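You operate a simulated robot arm through the tools that you are given. There is no shell and no other tool. Be economical: measure what you need, move in short steps, check, and stop when the job is done.

You run a simulated robot arm. Do the job below in one go: nothing can be reset, and whatever is moved stays where it is left.

Task
Take the clear bag marked "washers" from the end bench and put it on the low shelf of the packing table. Then put three of the steel pucks from the back of the tank top in the large white bin. The order counts. Set down upright: clear bag.
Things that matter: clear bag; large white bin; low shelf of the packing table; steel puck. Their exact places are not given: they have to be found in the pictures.

Only the result counts: the job must be done as asked and must still hold three seconds after the hand-in. Knocking over, shifting, dropping, spilling or breaking anything else fails it.

Robot
A 7-joint arm with a two-finger parallel gripper on a trunk, on a base that drives. Base frame: it is fixed to the floor where the robot stands at the start and does not move with it; the origin is under the middle of the robot, x ahead of it, y to its left, z up; the surface under the hand at the start is at about z = 850. Lengths are in mm, angles in rad, forces in N, time in s.
With the tool pointing down near the work surface it reaches from about 260 to 700 mm from the robot's upright axis, wherever it stands. Its first joint turns from -2.897 to 2.897 rad. Places, roughly: large white bin [-1750, -2000, 750]; low shelf of the packing table [500, 1200, 300]; steel puck [-4500, -1000, 1000]. Payload 3.43 kg.
Tool frame: the origin (TCP) lies between the finger pads and is the grasp point; the fingertips stand 30 mm ahead of it; z points along the fingers, y is the line along which they close. Largest opening 94 mm; finger width 28, thickness 10; the body of the gripper, 50 by 96 mm, starts 55 mm behind the TCP.
Orientation is that of the tool frame in the base frame, as [roll, pitch, yaw] about the fixed x, y, z axes, in that order (R = Rz(yaw) Ry(pitch) Rx(roll)). With the fingers straight down and closing along the base's y, the tool's x points along the base's -x, its y along +y and its z along -z.

Tools
- The arm moves only by the tool move_arm. Its argument "deltas" is a list of rows, each a list of 7 numbers: the turn, a rotation vector about the tool's x, y, z in rad, then the shift along the tool's x, y, z in mm, then the opening, from 0 (shut) to 1 (fully open). In form: [[rx, ry, rz, x, y, z, claw], ...]. A call has 1 to 10 rows; each row is the pose to reach, as a shift and turn from the pose commanded when the call began, along the tool's axes at that moment. Each row takes 0.2 s and may step no farther than 50 mm and 0.15 rad from the row before; otherwise, or with a gripper value out of range, the whole call is refused. A pose out of reach is approached as far as the arm can. The call stops where the force on the tool passes 40 N (or 10 N more than at its start, if that is more) or the arm is blocked; 0.2 s more then pass. The fingers move at their own pace (about 108 mm/s each) and stop on an object; they squeeze with about 31 N. The grip force told is the motor's: it shows also when the fingers shut on nothing. Time passes only in rows, and 0.2 s behind the last, so rows that repeat a pose let the fingers close. It gives the time, the measured TCP pose, the force on the tool (base axes), the opening and the grip force at its end, in the units of the frame above (readings bear some noise), with the torque about the TCP (base axes, N m) and any sound that the robot's microphone picked up.
- Cameras (640 x 400 px; columns grow to the right, rows downward): "scene" is now at [395.8, -55.5, 1179.3]; the picture's right is [-0.00, -0.94, -0.35], its down [-0.52, -0.30, 0.80] and it looks along [-0.86, 0.18, -0.48] (base axes); focal length 214 px, centre (320, 200). "wrist" rides on the gripper at [76, 14, -102] in the tool frame; the picture's right is [-0.18, 0.98, 0.00], its down [-0.75, -0.14, -0.64] and it looks along [-0.63, -0.12, 0.77] (tool axes); focal length 243 px, centre (320, 200).
- get_image(camera): a new picture of that camera. No time passes.
- lift_body(by): slides the trunk up (or, below 0, down) by that many mm; the arm and the scene camera ride with it, the base frame stays. It gives what a move gives, with no picture.
- roll_base(legs): drives the robot by 1 to 6 legs, each [ahead, left, turn to the left] in mm, mm and rad, along the robot's own axes; the way and the turn of a leg run together, so that a leg with both is an arc; at most 1500 mm and 3.142 rad a leg. The arm and the cameras ride along, it lands a little off, and it stops where it bumps. It gives what a move gives.
- pan_tilt(pan, tilt): turns the head with the scene camera to pan (to the left, within 1.396 rad either way) and tilt (down, from -0.506 to 1.204), counted from straight ahead of the robot. It gives what a move gives.
- measure_at(camera, pixels): there is no depth. For up to 12 entries [column, row, z] of the newest picture of that camera ("zoom" is the newest enlarged one), the place [x, y] in the base frame at which the ray of that pixel passes the height z, good to about 2 mm, but the place of the scene camera against the robot may be out by one fixed shift of up to 25 mm in any direction. No time passes.
- close_up(camera, box): a new picture of the part [left, top, right, bottom] of that camera's present view, enlarged. No time passes.
- sign_off(): hands the job in; it is judged then, once.

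Work in short steps. Measure before you move; look again where a grasp or a placing could have gone wrong, and mend it. You have 110 turns and 82 pictures in all, those below and enlarged ones among them. Open the gripper and draw the arm clear of the work before you hand the job in, unless the task says otherwise; then end with one line.

The tools are called after "Emit:" as a command line: name --pt "numbers of a row" for each row, then --argument value for the rest, lists and objects as JSON in quotes. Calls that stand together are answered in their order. move_arm: Moves the arm, as the interface text tells. Its arguments: {"type":"object","properties":{"deltas":{"type":"array"}},"required":["deltas"]} The other tools are called the same way: lift_body (by) slides the trunk up or down; roll_base (legs) drives the base; pan_tilt (pan, tilt) turns the head that bears the scene camera; get_image (camera) takes a picture; measure_at (camera, pixels) gives the place at which the rays of pixels pass given heights; close_up (camera, box) takes an enlarged picture of a part of a camera's view; sign_off () hands the job in.

At the start:

```text
t: 0.0
position: [367.4, -79.7, 1093.7]
tool_rot: [3.141, 0.0, 3.141]
force: [-0.7, 0.4, -0.6]
ft_torque: [-0.01, -0.01, 0.02]
gripper_width: 93.9
grip_force: 0.1
trunk travel left (down, up): [-275.0, 315.0]
robot x, y, heading: [1.0, -2.5, -0.0]
head pan, tilt: [0.36, 1.028]
```

scene: 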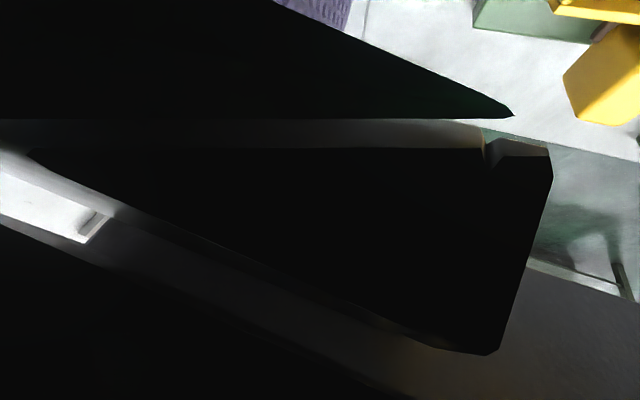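
wrist: 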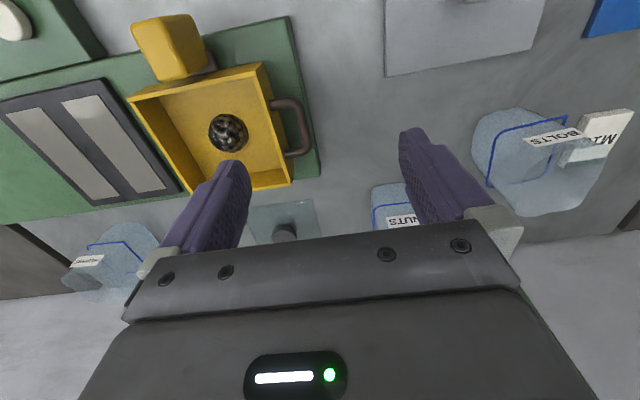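

The wrist view shows a bench with bags tagged BOLTS, NUTS and a third at left (75,265). The scene view is mostly blocked, so I level the head to look ahead.

Emit:
pan_tilt --pan 0 --tilt 0.6

Emit:
get_image --camera "scene"

Emit:
close_up --camera "wrist" --box '[40, 200, 200, 300]'

```text
t: 0.9
position: [367.4, -79.4, 1093.5]
tool_rot: [-3.141, 0.001, 3.141]
force: [-0.6, 0.5, 0.2]
ft_torque: [-0.01, 0.0, -0.01]
gripper_width: 94.0
grip_force: 0.2
trunk travel left (down, up): [-275.0, 315.0]
robot x, y, heading: [3.0, -0.1, 0.005]
head pan, tilt: [0.0, 0.6]
```

```text
79 pictures are left
```

scene: 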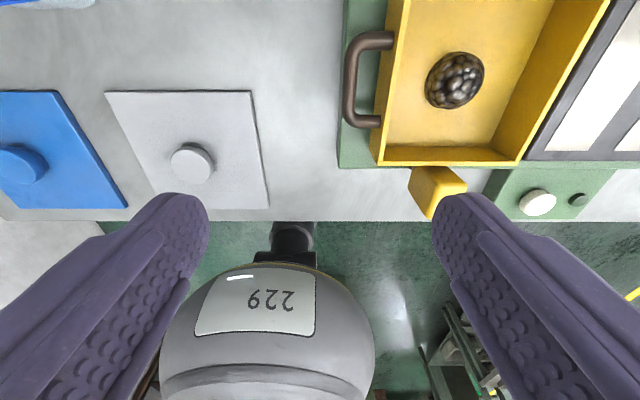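

```text
4.00 times, centred on (120, 250) of wrist
```

zoom: 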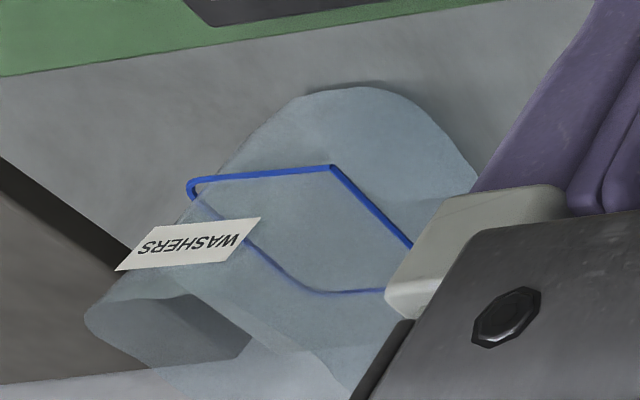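

The scene picture appears upside down and near the fingers. I measure rays at two heights to learn its geometry, and the washers bag with the wrist camera.

Emit:
measure_at --camera "scene" --pixels '[[320, 200, 850], [320, 200, 1000], [455, 80, 850], [455, 80, 950], [190, 160, 850], [370, 80, 850]]'

Emit:
measure_at --camera "wrist" --pixels '[[228, 132, 850], [228, 132, 950], [85, 260, 850], [120, 222, 850], [285, 235, 850], [400, 215, 850], [520, 150, 850], [270, 120, 850]]'

Emit:
measure_at --camera "zoom" --pixels '[[360, 88, 850], [85, 315, 850], [250, 335, 850], [190, 185, 850], [330, 168, 850], [410, 245, 850], [300, 290, 850], [480, 170, 850], [130, 262, 850], [255, 222, 850]]'

```text
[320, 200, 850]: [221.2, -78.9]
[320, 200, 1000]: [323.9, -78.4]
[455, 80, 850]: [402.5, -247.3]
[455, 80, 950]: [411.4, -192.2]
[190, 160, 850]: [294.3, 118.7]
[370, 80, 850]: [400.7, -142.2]
```

```text
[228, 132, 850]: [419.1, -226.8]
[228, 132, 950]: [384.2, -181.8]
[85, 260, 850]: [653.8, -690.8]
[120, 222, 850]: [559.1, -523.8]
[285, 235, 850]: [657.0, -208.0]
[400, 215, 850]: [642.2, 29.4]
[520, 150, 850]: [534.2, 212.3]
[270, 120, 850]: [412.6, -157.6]
```

```text
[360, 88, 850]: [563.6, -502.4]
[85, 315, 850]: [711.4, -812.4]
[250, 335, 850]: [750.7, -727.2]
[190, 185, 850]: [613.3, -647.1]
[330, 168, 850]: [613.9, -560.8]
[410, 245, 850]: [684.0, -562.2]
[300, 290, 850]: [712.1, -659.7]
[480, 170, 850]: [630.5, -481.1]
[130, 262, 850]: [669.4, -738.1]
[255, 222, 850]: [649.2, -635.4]
```

The wrist camera is mounted upside down (row down = farther +x); the scene camera looks back and down at the robot. I raise the trunk and look with both to get an overview.

Emit:
lift_body --by 300

Emit:
get_image --camera "wrist"

Emit:
pan_tilt --pan 0 --tilt -0.4

Emit:
get_image --camera "scene"

Emit:
measure_at --camera "scene" --pixels '[[320, 200, 850], [320, 200, 1000], [100, 200, 850], [100, 200, 1000], [320, 300, 850]]'

```text
t: 3.9
position: [366.5, -78.4, 1393.3]
tool_rot: [-3.142, 0.0, -3.141]
force: [0.2, -0.3, 0.0]
ft_torque: [-0.01, -0.03, 0.0]
gripper_width: 94.1
grip_force: 0.1
trunk travel left (down, up): [-575.0, 15.0]
robot x, y, heading: [-1.1, -1.4, 0.005]
head pan, tilt: [0.0, 0.6]
```

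```text
77 pictures are left
```

wrist: 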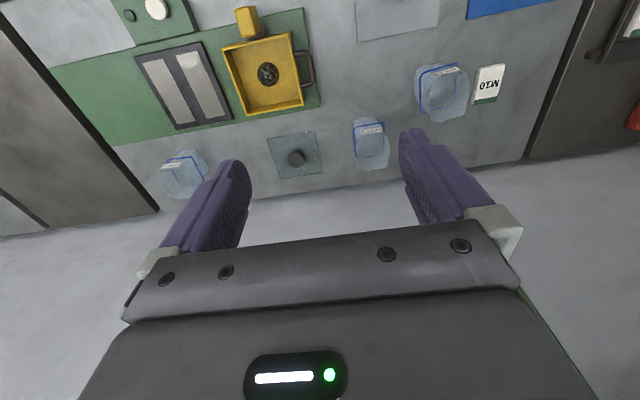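

```text
t: 5.2
position: [367.7, -78.6, 1392.7]
tool_rot: [-3.141, 0.001, 3.141]
force: [0.7, 0.6, 0.5]
ft_torque: [0.02, 0.01, 0.03]
gripper_width: 93.9
grip_force: 0.0
trunk travel left (down, up): [-575.0, 15.0]
robot x, y, heading: [-1.0, 1.9, -0.001]
head pan, tilt: [0.0, -0.4]
```

```text
76 pictures are left
```

scene: 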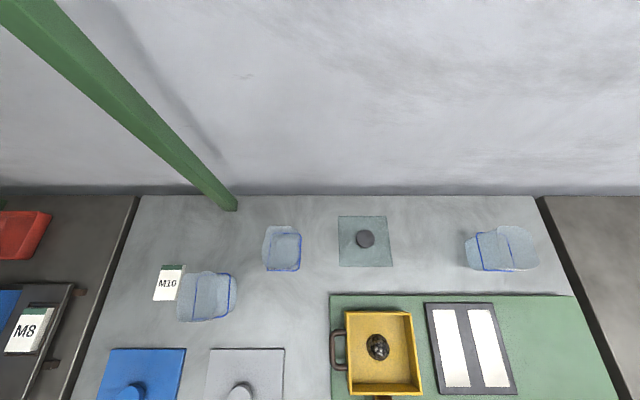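

```text
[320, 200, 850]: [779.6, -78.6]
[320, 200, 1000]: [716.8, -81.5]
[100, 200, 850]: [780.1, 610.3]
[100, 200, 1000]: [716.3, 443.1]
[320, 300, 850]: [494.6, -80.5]
```

Now the scene camera is upright (up = +x, left = +y). The washers bag is at (500,250), but I pan around to see the neighbours and the packing table.

Emit:
pan_tilt --pan 1.3 --tilt -0.5

Emit:
get_image --camera "scene"

Emit:
measure_at --camera "scene" --pixels '[[320, 200, 850], [320, 200, 1000], [320, 200, 300], [320, 300, 850], [320, 100, 850]]'

Emit:
pan_tilt --pan -1.3 --tilt -0.5

Emit:
get_image --camera "scene"

Emit:
measure_at --camera "scene" --pixels '[[320, 200, 850], [320, 200, 1000], [320, 200, 300], [320, 300, 850], [320, 100, 850]]'

```text
t: 6.6
position: [367.3, -78.6, 1393.5]
tool_rot: [3.141, 0.001, -3.141]
force: [-0.4, -0.1, -0.4]
ft_torque: [-0.05, -0.02, -0.01]
gripper_width: 94.0
grip_force: 0.0
trunk travel left (down, up): [-575.0, 15.0]
robot x, y, heading: [-0.7, -0.9, 0.001]
head pan, tilt: [1.3, -0.499]
```

```text
75 pictures are left
```

scene: 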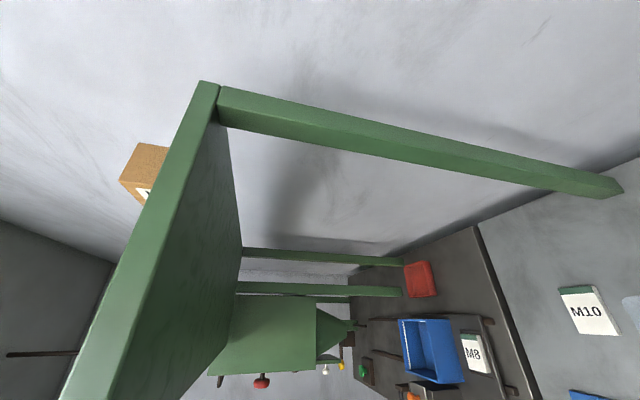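

```text
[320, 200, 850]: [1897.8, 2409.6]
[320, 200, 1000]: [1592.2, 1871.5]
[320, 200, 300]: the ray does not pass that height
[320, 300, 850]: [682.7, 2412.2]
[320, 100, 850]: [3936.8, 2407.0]
```

```text
t: 9.0
position: [366.3, -79.1, 1393.7]
tool_rot: [-3.141, 0.0, -3.142]
force: [0.1, -0.3, 1.2]
ft_torque: [-0.03, -0.02, -0.01]
gripper_width: 94.1
grip_force: 0.0
trunk travel left (down, up): [-575.0, 15.0]
robot x, y, heading: [-1.9, -0.5, -0.004]
head pan, tilt: [-1.3, -0.499]
```

```text
74 pictures are left
```

scene: 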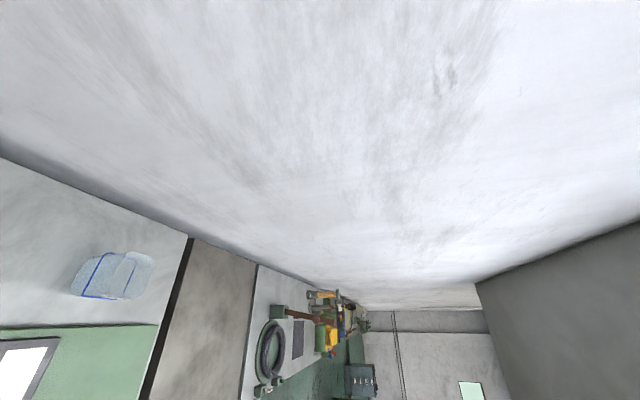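

```text
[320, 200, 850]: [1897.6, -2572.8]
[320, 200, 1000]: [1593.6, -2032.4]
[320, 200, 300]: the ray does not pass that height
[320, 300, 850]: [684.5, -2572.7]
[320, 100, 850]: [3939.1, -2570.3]
```

The head's axes are pitched, so pan rolls the view sideways. Before driving right I check the floor near the robot's right side, and zoom on the washers bag.

Emit:
pan_tilt --pan -0.5 --tilt 0.6

Emit:
get_image --camera "scene"

Emit:
measure_at --camera "scene" --pixels '[[320, 200, 0], [320, 200, 850], [450, 300, 0], [450, 100, 0], [550, 200, 0]]'

Emit:
pan_tilt --pan -0.4 --tilt -0.2

Emit:
get_image --camera "scene"

```text
t: 10.3
position: [367.4, -79.2, 1393.8]
tool_rot: [3.141, 0.0, -3.141]
force: [-1.0, -0.7, 0.3]
ft_torque: [0.01, -0.01, 0.02]
gripper_width: 93.9
grip_force: 0.1
trunk travel left (down, up): [-575.0, 15.0]
robot x, y, heading: [-2.2, 0.0, 0.001]
head pan, tilt: [-0.499, 0.6]
```

```text
73 pictures are left
```

scene: 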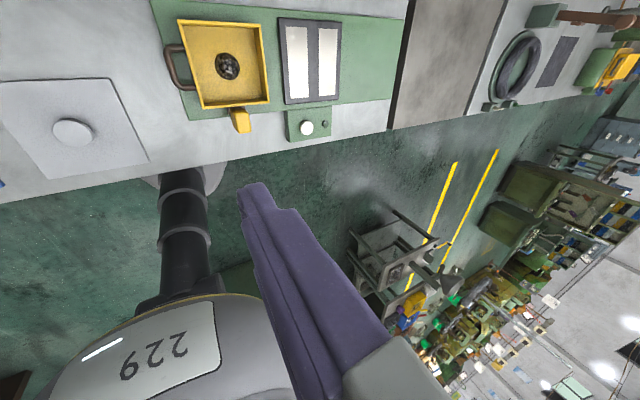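

```text
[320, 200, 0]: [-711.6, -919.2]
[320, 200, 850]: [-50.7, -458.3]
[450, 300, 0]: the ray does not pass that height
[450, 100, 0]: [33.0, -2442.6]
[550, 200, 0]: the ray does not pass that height
```

```text
t: 11.4
position: [366.6, -79.7, 1393.0]
tool_rot: [-3.141, -0.001, -3.141]
force: [-0.6, -0.1, -0.3]
ft_torque: [0.02, 0.01, -0.02]
gripper_width: 94.2
grip_force: 0.0
trunk travel left (down, up): [-575.0, 15.0]
robot x, y, heading: [-1.9, -1.1, -0.003]
head pan, tilt: [-0.4, -0.201]
```

```text
72 pictures are left
```

scene: 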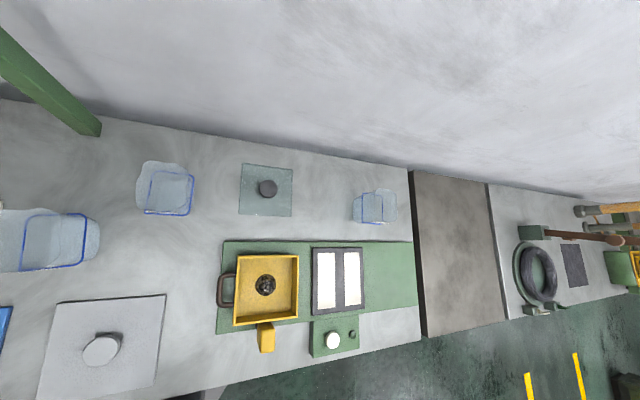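

The aisle to the right at the robot's depth is clear (the frame at (395,250) lies well back). I shift right 380 mm along the bench.

Emit:
roll_base --legs '[[0, -380, 0]]'

Emit:
pan_tilt --pan 0 --tilt -0.1

Emit:
get_image --camera "scene"

Emit:
close_up --camera "wrist" --box '[220, 100, 420, 225]'

```text
t: 13.8
position: [366.9, -462.0, 1392.1]
tool_rot: [-3.141, 0.001, 3.141]
force: [-0.4, -0.3, -0.1]
ft_torque: [0.01, 0.0, 0.01]
gripper_width: 94.0
grip_force: 0.1
trunk travel left (down, up): [-575.0, 15.0]
robot x, y, heading: [2.2, -384.9, 0.001]
head pan, tilt: [-0.4, -0.201]
```

```text
t: 14.7
position: [366.2, -460.5, 1393.4]
tool_rot: [3.141, 0.001, 3.141]
force: [0.3, -0.2, 0.8]
ft_torque: [0.0, -0.01, 0.0]
gripper_width: 94.0
grip_force: 0.1
trunk travel left (down, up): [-575.0, 15.0]
robot x, y, heading: [-1.7, -383.5, -0.004]
head pan, tilt: [0.0, -0.099]
```

```text
71 pictures are left
```

scene: 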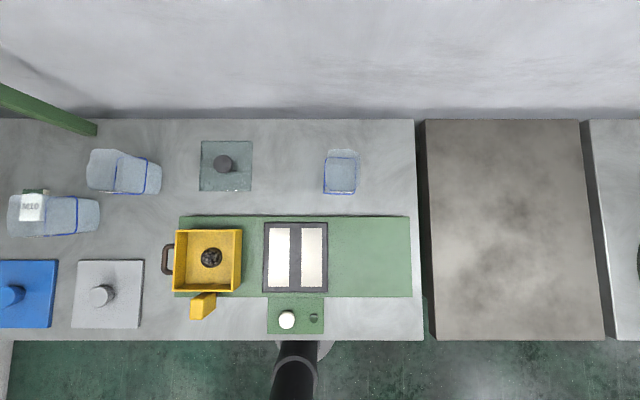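

```text
3.20 times, centred on (320, 162) of wrist
```

zoom: 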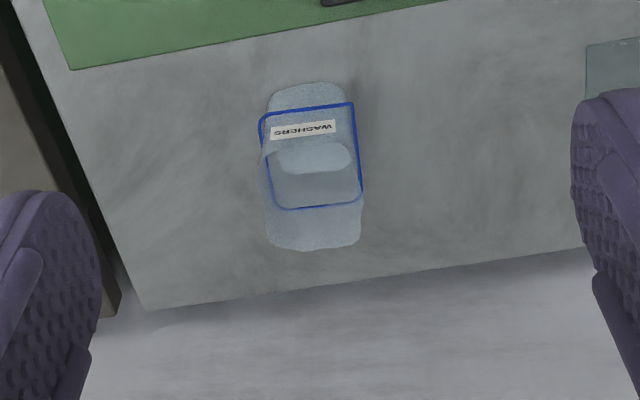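

The bag stands upright with an open blue rim. I measure its outline in the wrist close-up and the scene picture.

Emit:
measure_at --camera "zoom" --pixels '[[262, 118, 850], [352, 103, 850], [360, 200, 850], [278, 208, 850], [262, 118, 950], [352, 103, 950], [360, 200, 950], [278, 208, 950], [305, 82, 850], [310, 250, 850], [270, 240, 850], [360, 240, 850]]'

Emit:
measure_at --camera "scene" --pixels '[[323, 158, 850], [358, 153, 850], [357, 193, 850], [323, 193, 850], [323, 158, 950], [358, 153, 950], [357, 193, 950], [323, 193, 950], [320, 200, 850], [320, 200, 950]]'

Emit:
close_up --camera "scene" --box '[300, 135, 380, 210]'

```text
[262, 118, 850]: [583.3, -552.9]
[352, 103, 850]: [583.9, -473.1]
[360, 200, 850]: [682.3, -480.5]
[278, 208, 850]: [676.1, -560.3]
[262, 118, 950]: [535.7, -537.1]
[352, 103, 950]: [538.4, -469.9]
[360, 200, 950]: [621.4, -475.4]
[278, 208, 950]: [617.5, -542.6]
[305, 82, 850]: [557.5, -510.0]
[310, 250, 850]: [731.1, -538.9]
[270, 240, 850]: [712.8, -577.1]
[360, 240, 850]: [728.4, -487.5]
```

```text
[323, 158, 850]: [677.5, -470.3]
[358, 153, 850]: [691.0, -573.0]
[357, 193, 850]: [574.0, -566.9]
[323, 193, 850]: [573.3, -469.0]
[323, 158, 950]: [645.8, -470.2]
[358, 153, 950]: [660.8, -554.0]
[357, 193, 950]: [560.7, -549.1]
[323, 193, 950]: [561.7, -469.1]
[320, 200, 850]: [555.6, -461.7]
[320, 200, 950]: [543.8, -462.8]
```

```text
5.33 times, centred on (340, 172) of scene
```

zoom: 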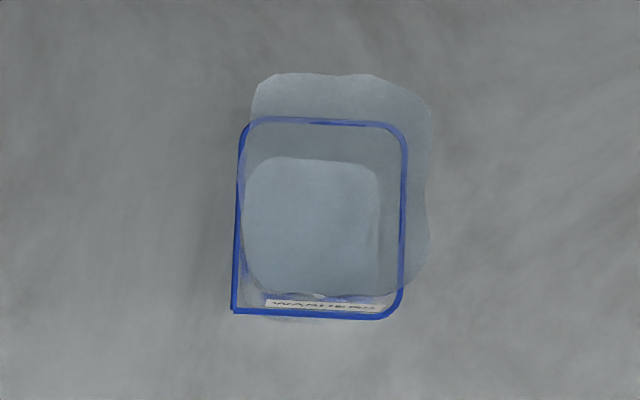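

To see the bag's shape from the side, I tilt the hand forward and then lower the trunk so the wrist camera looks nearly level at it.

Emit:
move_arm --pt "0 -0.15 0 0 0 0 1" --pt "0 -0.3 0 0 0 0 1" --pt "0 -0.45 0 0 0 0 1" --pt "0 -0.6 0 0 0 0 1" --pt "0 -0.7 0 0 0 0 1"

Emit:
lift_body --by -340

Emit:
get_image --camera "wrist"

```text
t: 15.9
position: [416.0, -483.2, 1392.5]
tool_rot: [3.139, 0.701, -3.141]
force: [0.0, 0.1, 0.2]
ft_torque: [0.01, 0.04, 0.03]
gripper_width: 94.1
grip_force: 0.0
out of reach, approached as far as the arm can: row 3, 4, 5
trunk travel left (down, up): [-575.0, 15.0]
robot x, y, heading: [1.8, -382.8, -0.001]
head pan, tilt: [0.0, -0.099]
```

```text
t: 19.2
position: [416.0, -482.6, 1051.7]
tool_rot: [-3.141, 0.7, 3.142]
force: [-0.3, -0.1, 0.4]
ft_torque: [-0.01, -0.02, 0.01]
gripper_width: 94.1
grip_force: 0.1
trunk travel left (down, up): [-235.0, 355.0]
robot x, y, heading: [3.1, -382.8, 0.002]
head pan, tilt: [0.0, -0.099]
```

```text
68 pictures are left
```

wrist: 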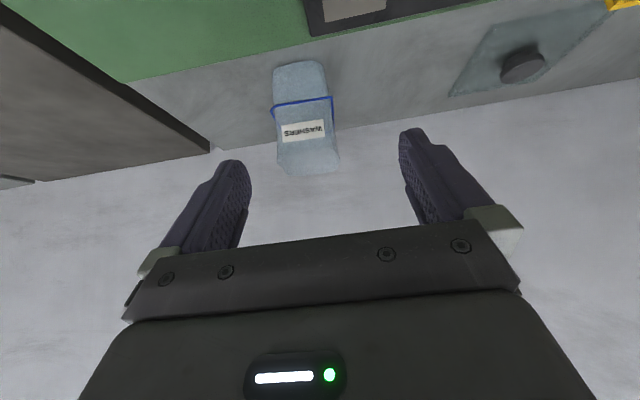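

The bag shows at (305,120), upside down. I zoom on it.

Emit:
close_up --camera "wrist" --box '[245, 50, 365, 190]'

Emit:
measure_at --camera "wrist" --pixels '[[275, 70, 850], [325, 65, 850], [272, 105, 850], [332, 98, 850], [280, 150, 850], [335, 150, 850], [305, 62, 850], [305, 176, 850], [305, 176, 1000], [305, 176, 950], [302, 100, 950], [302, 100, 900]]'

```text
2.86 times, centred on (305, 120) of wrist
```

zoom: 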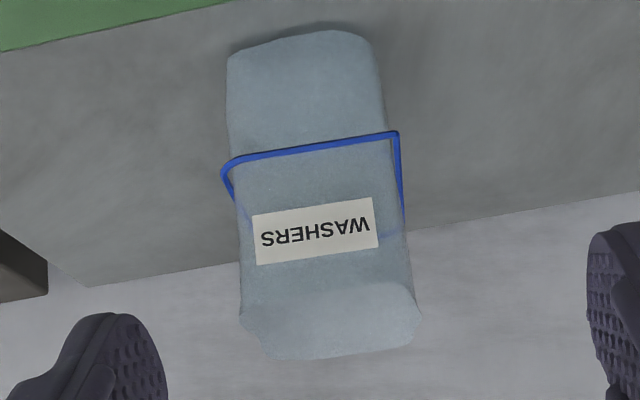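

```text
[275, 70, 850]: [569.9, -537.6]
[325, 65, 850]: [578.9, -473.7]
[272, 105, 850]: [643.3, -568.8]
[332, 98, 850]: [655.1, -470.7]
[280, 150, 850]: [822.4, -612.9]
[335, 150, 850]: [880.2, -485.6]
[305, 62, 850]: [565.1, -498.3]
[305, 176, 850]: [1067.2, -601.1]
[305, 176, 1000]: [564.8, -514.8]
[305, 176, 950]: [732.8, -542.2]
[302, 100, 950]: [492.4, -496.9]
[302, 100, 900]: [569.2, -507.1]
```

The bag is about 65 mm wide in y (centre ≈ -507), front at x≈565, rim at z≈900, top ≈980. Before choosing a grasp I need to see the low shelf, so I look left with the head.

Emit:
pan_tilt --pan 1.2 --tilt 0.3

Emit:
get_image --camera "scene"

Emit:
measure_at --camera "scene" --pixels '[[320, 200, 850], [320, 200, 300], [320, 200, 0], [400, 200, 300], [400, 200, 0], [400, 300, 0]]'

```text
t: 20.6
position: [416.9, -482.4, 1051.8]
tool_rot: [3.141, 0.699, -3.141]
force: [0.6, 0.3, 0.1]
ft_torque: [0.0, -0.01, 0.04]
gripper_width: 94.1
grip_force: 0.0
trunk travel left (down, up): [-235.0, 355.0]
robot x, y, heading: [1.7, -381.0, 0.003]
head pan, tilt: [1.201, 0.3]
```

```text
66 pictures are left
```

scene: 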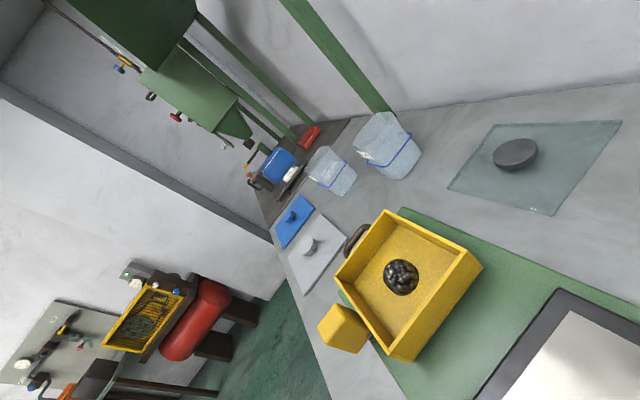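

```text
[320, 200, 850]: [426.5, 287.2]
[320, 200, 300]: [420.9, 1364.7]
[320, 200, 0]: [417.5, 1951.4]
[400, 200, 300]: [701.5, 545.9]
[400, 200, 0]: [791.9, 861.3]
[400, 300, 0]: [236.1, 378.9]
```

The left bench (brown, M8 card) with an overhead hopper lies at y>600. I drive left 850 mm (hand stays over the cleared height) and look at it.

Emit:
roll_base --legs '[[0, 850, 0]]'

Emit:
get_image --camera "scene"

Emit:
pan_tilt --pan 1.0 --tilt -0.4

Emit:
get_image --camera "scene"

Emit:
measure_at --camera "scene" --pixels '[[320, 200, 850], [320, 200, 300], [320, 200, 0], [400, 200, 300], [400, 200, 850], [400, 300, 850]]'

```text
t: 24.4
position: [353.2, 126.6, 1051.1]
tool_rot: [3.138, 0.697, 2.949]
force: [1.1, -0.5, -0.9]
ft_torque: [0.03, 0.04, -0.01]
gripper_width: 94.0
grip_force: 0.1
trunk travel left (down, up): [-235.0, 355.0]
robot x, y, heading: [-39.2, 302.7, -0.192]
head pan, tilt: [1.201, 0.3]
stopped in leg 1: the robot was blocked; the commanded pose is now the measured one
```

```text
65 pictures are left
```

scene: 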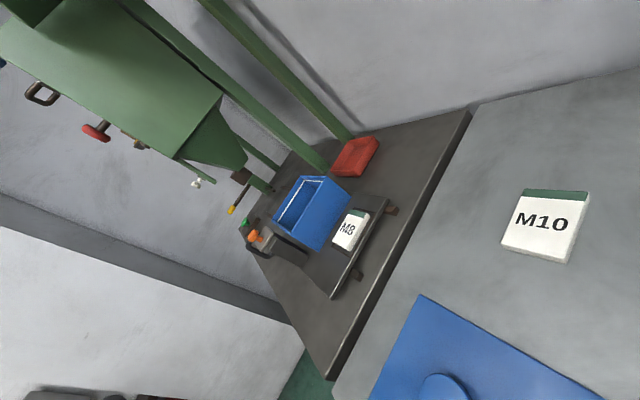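

```text
t: 25.5
position: [353.6, 128.7, 1052.1]
tool_rot: [3.141, 0.7, 2.949]
force: [-0.2, 0.0, 0.2]
ft_torque: [-0.01, 0.0, 0.03]
gripper_width: 94.0
grip_force: 0.0
trunk travel left (down, up): [-235.0, 355.0]
robot x, y, heading: [-35.1, 304.4, -0.194]
head pan, tilt: [1.0, -0.4]
```

```text
64 pictures are left
```

scene: 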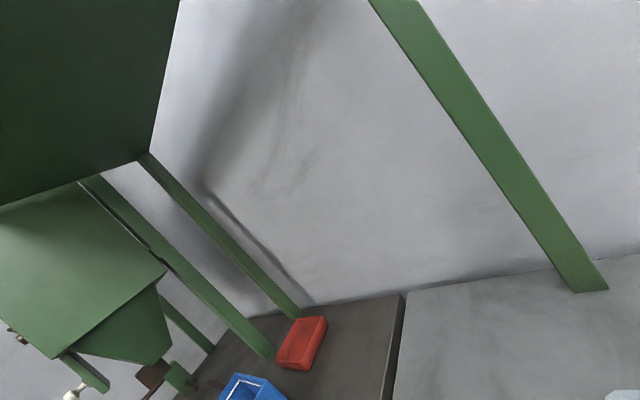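

```text
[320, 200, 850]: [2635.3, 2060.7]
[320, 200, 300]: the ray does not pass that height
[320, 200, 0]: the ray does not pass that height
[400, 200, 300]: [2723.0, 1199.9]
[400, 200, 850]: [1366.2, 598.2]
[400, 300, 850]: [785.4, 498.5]
```

The base was blocked at y≈303. I look back and down on the left side to see what it touched.

Emit:
pan_tilt --pan 0.5 --tilt 0.9

Emit:
get_image --camera "scene"

Emit:
measure_at --camera "scene" --pixels '[[320, 200, 850], [320, 200, 300], [320, 200, 0], [200, 200, 0], [200, 300, 0]]'

Emit:
pan_tilt --pan 1.3 --tilt 0.9

Emit:
get_image --camera "scene"

```text
t: 26.9
position: [352.3, 128.4, 1052.4]
tool_rot: [3.141, 0.701, 2.948]
force: [0.1, 0.1, 0.1]
ft_torque: [-0.01, -0.01, -0.01]
gripper_width: 94.1
grip_force: 0.0
trunk travel left (down, up): [-235.0, 355.0]
robot x, y, heading: [-36.1, 303.2, -0.191]
head pan, tilt: [0.499, 0.901]
```

```text
63 pictures are left
```

scene: 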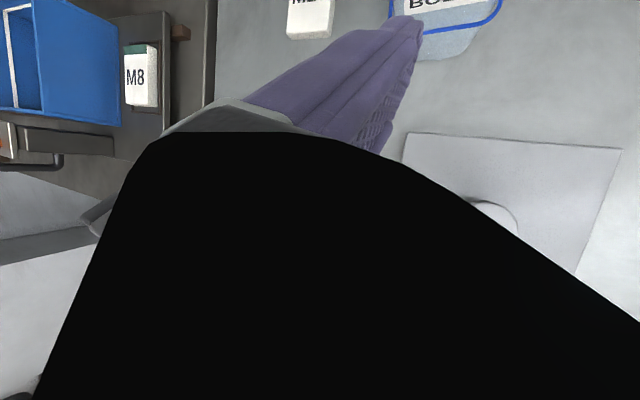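

```text
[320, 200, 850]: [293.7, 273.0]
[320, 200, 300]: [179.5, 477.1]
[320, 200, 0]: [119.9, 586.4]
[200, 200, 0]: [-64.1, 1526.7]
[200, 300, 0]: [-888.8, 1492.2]
```

```text
t: 28.1
position: [352.8, 127.4, 1051.5]
tool_rot: [-3.141, 0.7, 2.947]
force: [1.1, 0.0, 0.5]
ft_torque: [-0.03, 0.01, 0.02]
gripper_width: 93.9
grip_force: 0.1
trunk travel left (down, up): [-235.0, 355.0]
robot x, y, heading: [-35.8, 307.9, -0.197]
head pan, tilt: [1.3, 0.901]
```

```text
62 pictures are left
```

scene: 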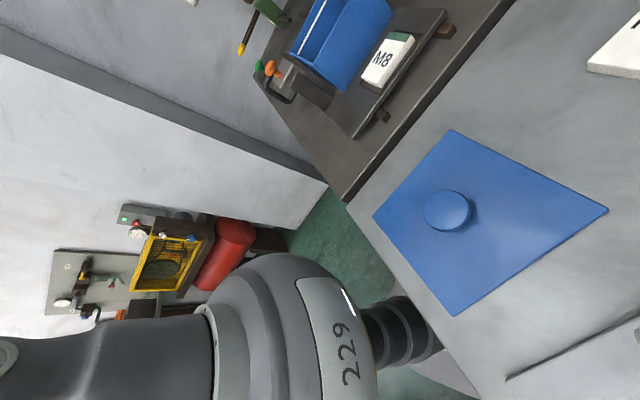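

The floor at left is green and open up to a white wall near (290,225). I measure edges to locate the obstruction.

Emit:
measure_at --camera "scene" --pixels '[[345, 200, 850], [260, 80, 850], [480, 398, 850], [288, 228, 0], [328, 185, 0], [250, 250, 0], [300, 80, 850], [515, 0, 850], [400, 310, 850], [300, 260, 600], [370, 330, 600]]'

Emit:
close_up --camera "scene" --box '[220, 160, 480, 400]'

```text
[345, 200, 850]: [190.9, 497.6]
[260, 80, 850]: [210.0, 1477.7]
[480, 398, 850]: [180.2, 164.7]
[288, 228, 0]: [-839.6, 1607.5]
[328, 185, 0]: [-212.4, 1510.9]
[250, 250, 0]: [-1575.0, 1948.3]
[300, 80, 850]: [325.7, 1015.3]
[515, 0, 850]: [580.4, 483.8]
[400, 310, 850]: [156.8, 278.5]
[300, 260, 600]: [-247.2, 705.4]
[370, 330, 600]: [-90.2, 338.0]
```

```text
1.67 times, centred on (350, 280) of scene
```

zoom: 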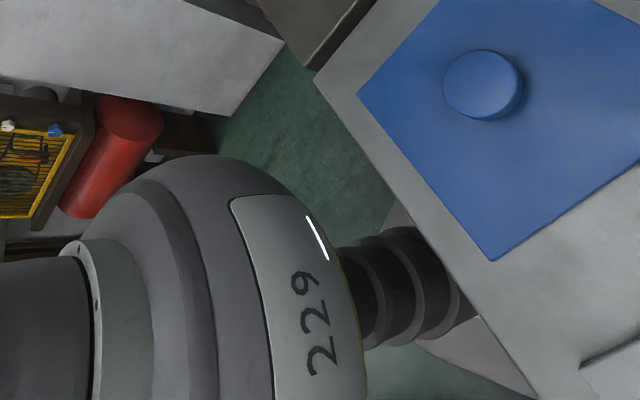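

The packing table starts at y≈497 with front edge x≈195; the wide base likely met a leg or shelf underneath. I back off 220 mm and straighten.

Emit:
roll_base --legs '[[-220, 0, 0], [0, 0, 0.195]]'

Emit:
pan_tilt --pan 0.7 --tilt 0.3

Emit:
get_image --camera "scene"

Emit:
measure_at --camera "scene" --pixels '[[320, 200, 850], [320, 200, 300], [320, 200, 0]]'

```text
t: 30.5
position: [162.0, 250.7, 1052.6]
tool_rot: [-3.141, 0.701, -3.137]
force: [0.4, 1.0, 0.4]
ft_torque: [-0.01, 0.04, 0.0]
gripper_width: 93.9
grip_force: 0.0
trunk travel left (down, up): [-235.0, 355.0]
robot x, y, heading: [-254.6, 349.0, 0.002]
head pan, tilt: [1.3, 0.901]
```

```text
t: 31.5
position: [162.2, 250.7, 1052.3]
tool_rot: [3.14, 0.7, -3.139]
force: [0.3, -0.7, 0.4]
ft_torque: [-0.02, 0.01, 0.0]
gripper_width: 93.9
grip_force: 0.0
trunk travel left (down, up): [-235.0, 355.0]
robot x, y, heading: [-257.8, 347.6, 0.002]
head pan, tilt: [0.7, 0.3]
```

```text
60 pictures are left
```

scene: 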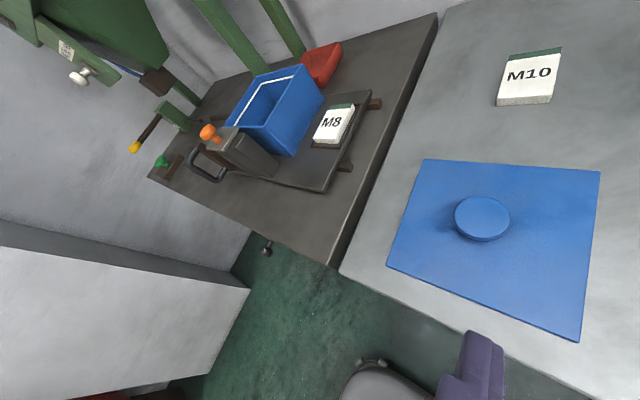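

```text
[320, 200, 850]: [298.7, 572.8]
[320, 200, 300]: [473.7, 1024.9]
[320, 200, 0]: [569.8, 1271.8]
```

Now I move back and left so that the hand can be lowered in front of the packing table for a level look underneath.

Emit:
roll_base --legs '[[-300, 0, 0], [0, 500, 0]]'

Emit:
lift_body --by -235

Emit:
get_image --camera "wrist"

```text
t: 36.1
position: [-142.1, 754.1, 1052.9]
tool_rot: [-3.14, 0.7, -3.137]
force: [0.1, 1.2, 0.2]
ft_torque: [-0.04, -0.03, 0.0]
gripper_width: 93.9
grip_force: 0.1
trunk travel left (down, up): [-235.0, 355.0]
robot x, y, heading: [-560.3, 850.6, 0.006]
head pan, tilt: [0.7, 0.3]
```

```text
t: 38.6
position: [-142.3, 752.9, 816.5]
tool_rot: [-3.141, 0.699, -3.136]
force: [0.2, 0.0, 0.3]
ft_torque: [-0.03, 0.02, 0.01]
gripper_width: 93.9
grip_force: 0.1
trunk travel left (down, up): [0.0, 590.0]
robot x, y, heading: [-559.2, 850.8, 0.003]
head pan, tilt: [0.7, 0.3]
```

```text
59 pictures are left
```

wrist: 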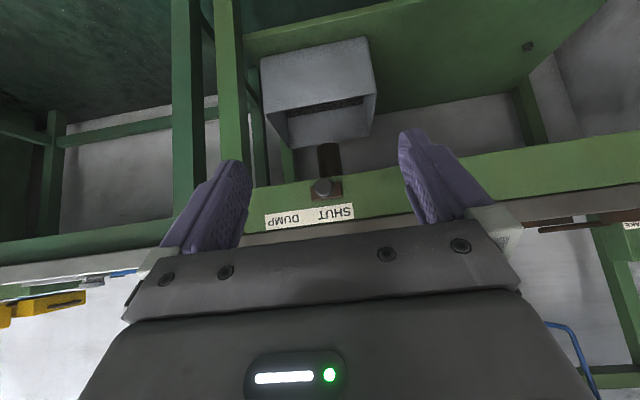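

The low green shelf shows under the top (right half), with a grey box under a "SHUT DUMP" valve. I lower the hand 250 mm for a clearer look.

Emit:
move_arm --pt "0 0 0 32 0 38 1" --pt "0 0 0 64 0 76 1" --pt "0 0 0 96 0 114 1" --pt "0 0 0 128 0 152 1" --pt "0 0 0 160 0 190 1"

Emit:
get_image --camera "wrist"

Emit:
measure_at --camera "wrist" --pixels '[[320, 100, 300], [320, 50, 300], [500, 100, 300], [320, 10, 300], [320, 10, 0]]'

```text
t: 39.8
position: [-142.5, 752.7, 568.8]
tool_rot: [3.141, 0.699, -3.135]
force: [0.2, -0.4, 0.3]
ft_torque: [-0.05, 0.0, -0.01]
gripper_width: 94.1
grip_force: 0.1
trunk travel left (down, up): [0.0, 590.0]
robot x, y, heading: [-563.4, 853.0, 0.004]
head pan, tilt: [0.7, 0.3]
```

```text
58 pictures are left
```

wrist: 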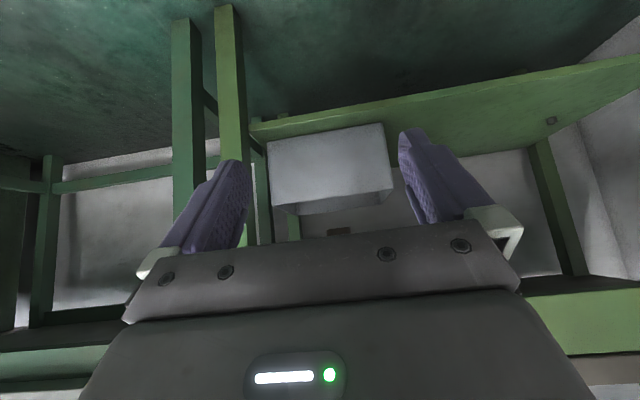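

```text
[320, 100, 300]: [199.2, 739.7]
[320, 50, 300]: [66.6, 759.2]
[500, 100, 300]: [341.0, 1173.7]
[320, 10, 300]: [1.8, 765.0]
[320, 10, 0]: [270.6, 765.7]
```

The shelf is open right of the grey box. I'll carry the bag with the hand tilted 0.7 rad; here I test in free air that the arm can reach 630 mm ahead at z≈392 with this tilt.

Emit:
move_arm --pt "0 0 0 -8 0 45 1" --pt "0 0 0 -15 0 90 1" --pt "0 0 0 -23 0 135 1" --pt "0 0 0 -31 0 180 1" --pt "0 0 0 -38 0 225 1" --pt "0 0 0 -46 0 270 1"

Emit:
get_image --camera "wrist"

Emit:
measure_at --camera "wrist" --pixels '[[250, 130, 300], [400, 100, 300], [550, 80, 300], [320, 10, 0]]'

```text
t: 41.2
position: [64.9, 756.3, 390.0]
tool_rot: [-3.141, 0.698, -3.137]
force: [-0.2, -0.7, -0.1]
ft_torque: [0.01, 0.01, 0.03]
gripper_width: 93.8
grip_force: 0.0
trunk travel left (down, up): [0.0, 590.0]
robot x, y, heading: [-559.6, 853.0, 0.006]
head pan, tilt: [0.7, 0.3]
```

```text
57 pictures are left
```

wrist: 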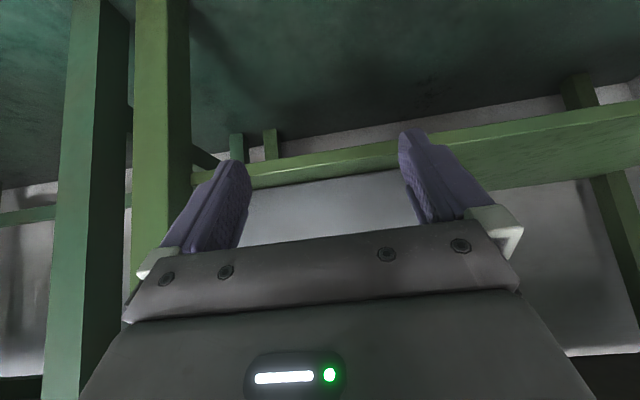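

```text
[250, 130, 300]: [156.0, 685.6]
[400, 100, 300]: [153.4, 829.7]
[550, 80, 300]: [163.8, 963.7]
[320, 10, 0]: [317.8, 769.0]
```

Reach is fine. I measure the shelf's front edge and its visible extent.

Emit:
measure_at --camera "wrist" --pixels '[[300, 183, 300], [300, 165, 280], [460, 145, 300], [620, 120, 300], [600, 175, 300], [195, 185, 300], [620, 125, 300], [300, 183, 320], [620, 125, 320]]'

Emit:
close_up --camera "wrist" --box '[420, 60, 640, 220]'

```text
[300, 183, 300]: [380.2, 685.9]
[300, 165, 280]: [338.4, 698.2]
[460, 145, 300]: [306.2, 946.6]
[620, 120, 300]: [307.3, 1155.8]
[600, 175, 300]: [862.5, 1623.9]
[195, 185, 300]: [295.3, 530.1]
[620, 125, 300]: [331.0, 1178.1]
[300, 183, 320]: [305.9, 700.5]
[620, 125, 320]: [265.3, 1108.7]
```

```text
2.50 times, centred on (530, 140) of wrist
```

zoom: 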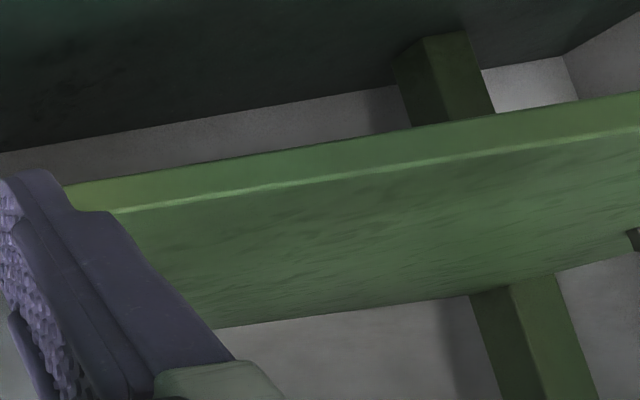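

Emit:
measure_at --camera "zoom" --pixels '[[120, 208, 300], [500, 150, 300], [120, 208, 280], [500, 150, 280], [120, 208, 320], [330, 312, 300], [600, 260, 300], [330, 312, 320], [600, 260, 320], [330, 312, 280]]'

Emit:
move_arm --pt "0 0 0 23 0 -45 1" --pt "0 0 0 46 0 -90 1" --pt "0 0 0 10 0 -135 1" --pt "0 0 0 -25 0 -170 1" --pt "0 0 0 -55 0 -210 1" --pt "0 0 0 -85 0 -250 1"

Emit:
get_image --camera "wrist"

```text
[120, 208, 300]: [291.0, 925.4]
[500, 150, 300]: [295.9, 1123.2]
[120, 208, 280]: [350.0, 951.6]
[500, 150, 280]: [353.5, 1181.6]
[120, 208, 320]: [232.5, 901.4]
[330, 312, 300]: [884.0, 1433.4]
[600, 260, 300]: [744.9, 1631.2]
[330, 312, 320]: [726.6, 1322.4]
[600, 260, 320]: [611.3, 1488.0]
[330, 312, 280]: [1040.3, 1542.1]
```

```text
refused: row 1 steps farther than a row can; nothing moved
```

```text
55 pictures are left
```

wrist: 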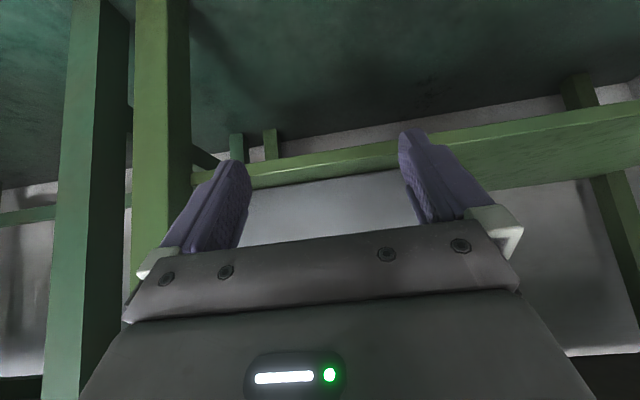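

I raise the hand 250 mm straight up to triangulate the shelf edge height.

Emit:
move_arm --pt "0 0 0 -31 0 -37 1" --pt "0 0 0 -62 0 -74 1" --pt "0 0 0 -93 0 -111 1" --pt "0 0 0 -124 0 -148 1" --pt "0 0 0 -155 0 -185 1"

Emit:
get_image --camera "wrist"

```text
t: 42.4
position: [65.1, 755.5, 632.8]
tool_rot: [3.141, 0.698, -3.138]
force: [0.8, -0.2, 0.2]
ft_torque: [-0.02, -0.02, -0.01]
gripper_width: 93.8
grip_force: 0.1
trunk travel left (down, up): [0.0, 590.0]
robot x, y, heading: [-560.9, 851.7, 0.009]
head pan, tilt: [0.7, 0.3]
```

```text
54 pictures are left
```

wrist: 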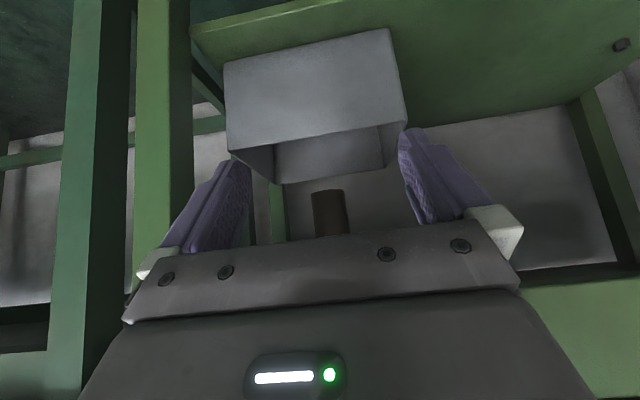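

The open grey box stands at the shelf's left front; shelf to its right is empty. I measure front edge, box, and back edge.

Emit:
measure_at --camera "wrist" --pixels '[[200, 38, 300], [200, 38, 320], [200, 38, 280], [340, 12, 300], [340, 12, 280], [340, 12, 320], [230, 152, 300], [388, 28, 300], [408, 120, 450], [500, 100, 300], [620, 90, 300], [624, 45, 300]]'

Emit:
close_up --camera "wrist" --box '[380, 0, 640, 160]'

```text
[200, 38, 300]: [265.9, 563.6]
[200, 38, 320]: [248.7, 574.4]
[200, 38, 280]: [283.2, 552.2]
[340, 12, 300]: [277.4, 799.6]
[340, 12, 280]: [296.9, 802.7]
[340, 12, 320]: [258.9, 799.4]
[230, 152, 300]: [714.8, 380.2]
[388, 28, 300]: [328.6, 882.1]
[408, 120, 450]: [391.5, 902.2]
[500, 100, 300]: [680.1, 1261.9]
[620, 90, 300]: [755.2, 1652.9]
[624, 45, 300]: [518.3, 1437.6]
```

```text
2.46 times, centred on (510, 80) of wrist
```

zoom: 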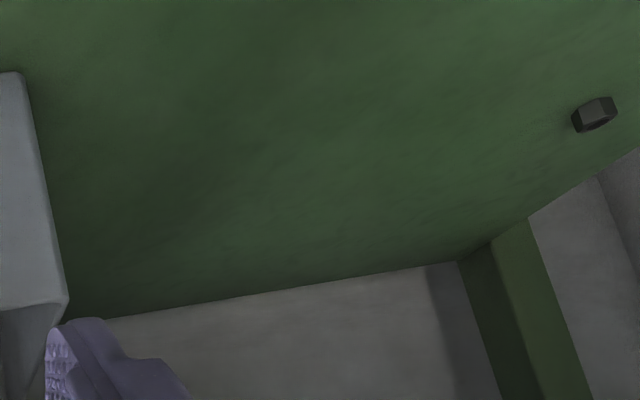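

Shelf top ≈ z 306, front edge x≈263, free for y 920–1400. I'll set the bag near (400, 1020). Now I retract, raise the trunk and drive back to the bag by the known route.

Emit:
move_arm --pt "0 0 0 32 0 -27 1" --pt "0 0 0 64 0 -54 1" --pt "0 0 0 96 0 -81 1" --pt "0 0 0 128 0 -108 1" --pt "0 0 0 160 0 -135 1"

Emit:
lift_body --by 450

Emit:
roll_base --legs '[[0, -500, 0], [400, 0, 0], [0, -735, 0]]'

```text
t: 43.6
position: [-145.7, 753.9, 635.6]
tool_rot: [3.141, 0.7, -3.137]
force: [0.1, -0.1, 0.4]
ft_torque: [0.04, 0.0, -0.03]
gripper_width: 94.0
grip_force: 0.1
trunk travel left (down, up): [0.0, 590.0]
robot x, y, heading: [-562.4, 848.8, 0.011]
head pan, tilt: [0.7, 0.3]
```

```text
refused: 450 is not a number from -400 to 400
```

```text
t: 48.7
position: [252.2, 262.6, 635.3]
tool_rot: [3.138, 0.691, -3.132]
force: [0.5, 0.4, 0.0]
ft_torque: [0.02, 0.03, 0.02]
gripper_width: 93.9
grip_force: 0.1
trunk travel left (down, up): [0.0, 590.0]
robot x, y, heading: [-161.1, 359.1, 0.011]
head pan, tilt: [0.7, 0.3]
stopped in leg 2: the robot was blocked; the commanded pose is now the measured one
```

The lift was refused (limit 400), so the hand went in under the bench and stopped. I back straight out, then raise the trunk.

Emit:
roll_base --legs '[[-260, 0, 0]]'

Emit:
lift_body --by 400

Emit:
lift_body --by 60

Emit:
pan_tilt --pan 0 --tilt -0.3

Emit:
get_image --camera "scene"

```text
t: 50.6
position: [-12.5, 261.3, 634.5]
tool_rot: [3.138, 0.69, -3.127]
force: [-1.2, -0.1, 0.2]
ft_torque: [0.01, -0.02, -0.01]
gripper_width: 94.1
grip_force: 0.1
trunk travel left (down, up): [0.0, 590.0]
robot x, y, heading: [-425.5, 349.1, 0.023]
head pan, tilt: [0.7, 0.3]
```

```text
t: 54.4
position: [-12.5, 260.7, 1032.8]
tool_rot: [3.137, 0.689, -3.127]
force: [0.3, -0.6, -0.5]
ft_torque: [0.0, -0.03, -0.01]
gripper_width: 94.0
grip_force: 0.1
trunk travel left (down, up): [-400.0, 190.0]
robot x, y, heading: [-427.0, 346.9, 0.017]
head pan, tilt: [0.7, 0.3]
```

```text
t: 55.4
position: [-11.7, 259.2, 1093.8]
tool_rot: [3.14, 0.691, -3.128]
force: [-0.1, -0.3, 0.4]
ft_torque: [-0.03, -0.02, -0.03]
gripper_width: 93.9
grip_force: 0.0
trunk travel left (down, up): [-460.0, 130.0]
robot x, y, heading: [-424.9, 353.8, 0.018]
head pan, tilt: [0.7, 0.3]
```

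```text
t: 56.5
position: [-12.4, 260.0, 1094.4]
tool_rot: [3.14, 0.69, -3.126]
force: [0.9, 1.2, 0.2]
ft_torque: [0.02, -0.01, 0.02]
gripper_width: 93.9
grip_force: 0.1
trunk travel left (down, up): [-460.0, 130.0]
robot x, y, heading: [-424.8, 352.3, 0.022]
head pan, tilt: [0.0, -0.3]
```

```text
52 pictures are left
```

scene: 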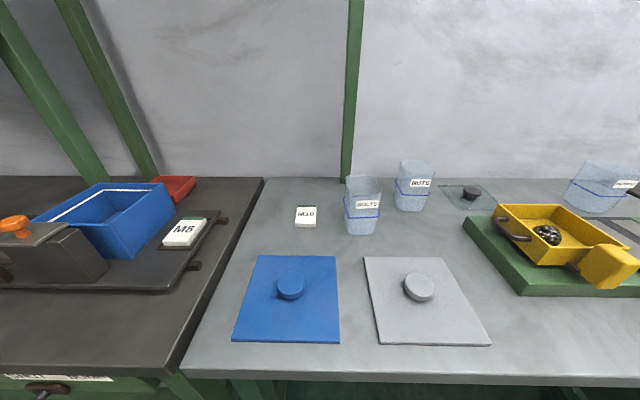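

Nothing is disturbed: bags, trays and cards are all in place. With the hand above the bench I go forward 230, then right along the bench.

Emit:
roll_base --legs '[[230, 0, -0.02], [0, -735, 0], [180, 0, 0]]'

Emit:
get_image --camera "scene"

Emit:
get_image --camera "wrist"

```text
t: 62.9
position: [386.8, -490.8, 1094.0]
tool_rot: [3.139, 0.688, 3.126]
force: [0.2, 0.4, -0.9]
ft_torque: [-0.01, 0.04, 0.0]
gripper_width: 94.2
grip_force: 0.1
trunk travel left (down, up): [-460.0, 130.0]
robot x, y, heading: [-23.1, -385.9, -0.011]
head pan, tilt: [0.0, -0.3]
```

```text
51 pictures are left
```

scene: 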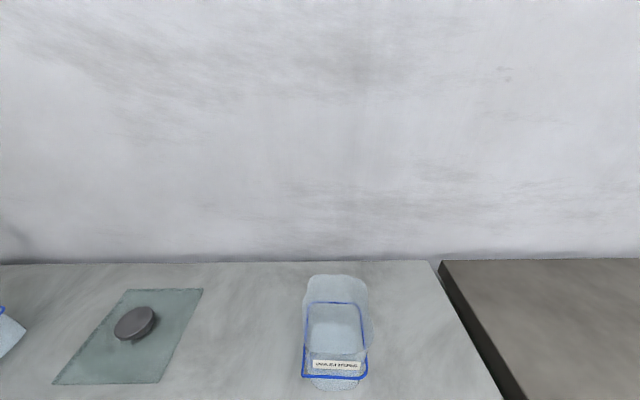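

```text
50 pictures are left
```

wrist: 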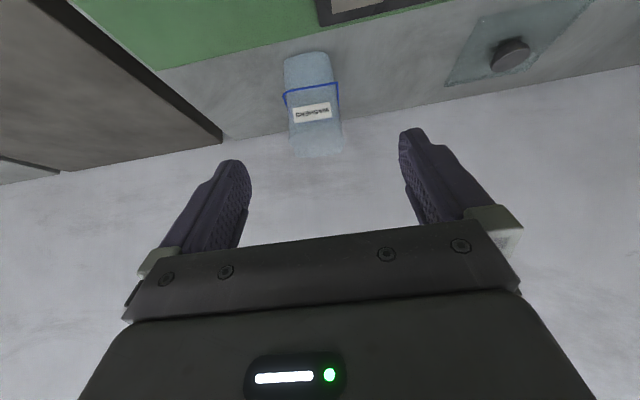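

Both cameras see the bag: wrist (310,105), scene (337,330). I zoom the wrist view and measure its outline at two heights.

Emit:
close_up --camera "wrist" --box '[265, 40, 365, 170]'

Emit:
measure_at --camera "wrist" --pixels '[[287, 60, 850], [327, 55, 850], [305, 52, 850], [284, 95, 900], [336, 83, 900], [310, 90, 900], [292, 148, 980], [341, 143, 980], [315, 156, 980]]'

Emit:
measure_at --camera "scene" --pixels '[[305, 377, 900], [366, 377, 900], [364, 304, 900], [308, 304, 900], [303, 360, 970], [372, 340, 970], [340, 390, 850], [303, 320, 980], [373, 320, 980], [337, 275, 980]]'

```text
3.08 times, centred on (315, 105) of wrist
```

zoom: 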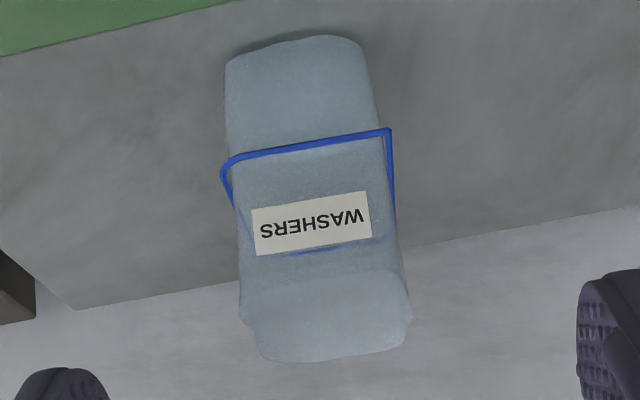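

```text
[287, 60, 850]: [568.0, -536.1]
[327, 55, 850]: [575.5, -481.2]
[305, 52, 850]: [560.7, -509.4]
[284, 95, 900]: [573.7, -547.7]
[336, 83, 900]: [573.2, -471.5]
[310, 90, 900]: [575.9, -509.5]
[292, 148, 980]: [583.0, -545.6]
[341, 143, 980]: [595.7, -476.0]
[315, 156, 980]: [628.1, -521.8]
```

```text
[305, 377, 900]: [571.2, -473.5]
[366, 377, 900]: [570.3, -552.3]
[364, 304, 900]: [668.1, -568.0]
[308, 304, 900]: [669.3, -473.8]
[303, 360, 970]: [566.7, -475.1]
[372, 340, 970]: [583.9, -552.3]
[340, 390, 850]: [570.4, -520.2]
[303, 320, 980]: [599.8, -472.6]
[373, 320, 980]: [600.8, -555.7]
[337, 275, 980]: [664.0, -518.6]
```

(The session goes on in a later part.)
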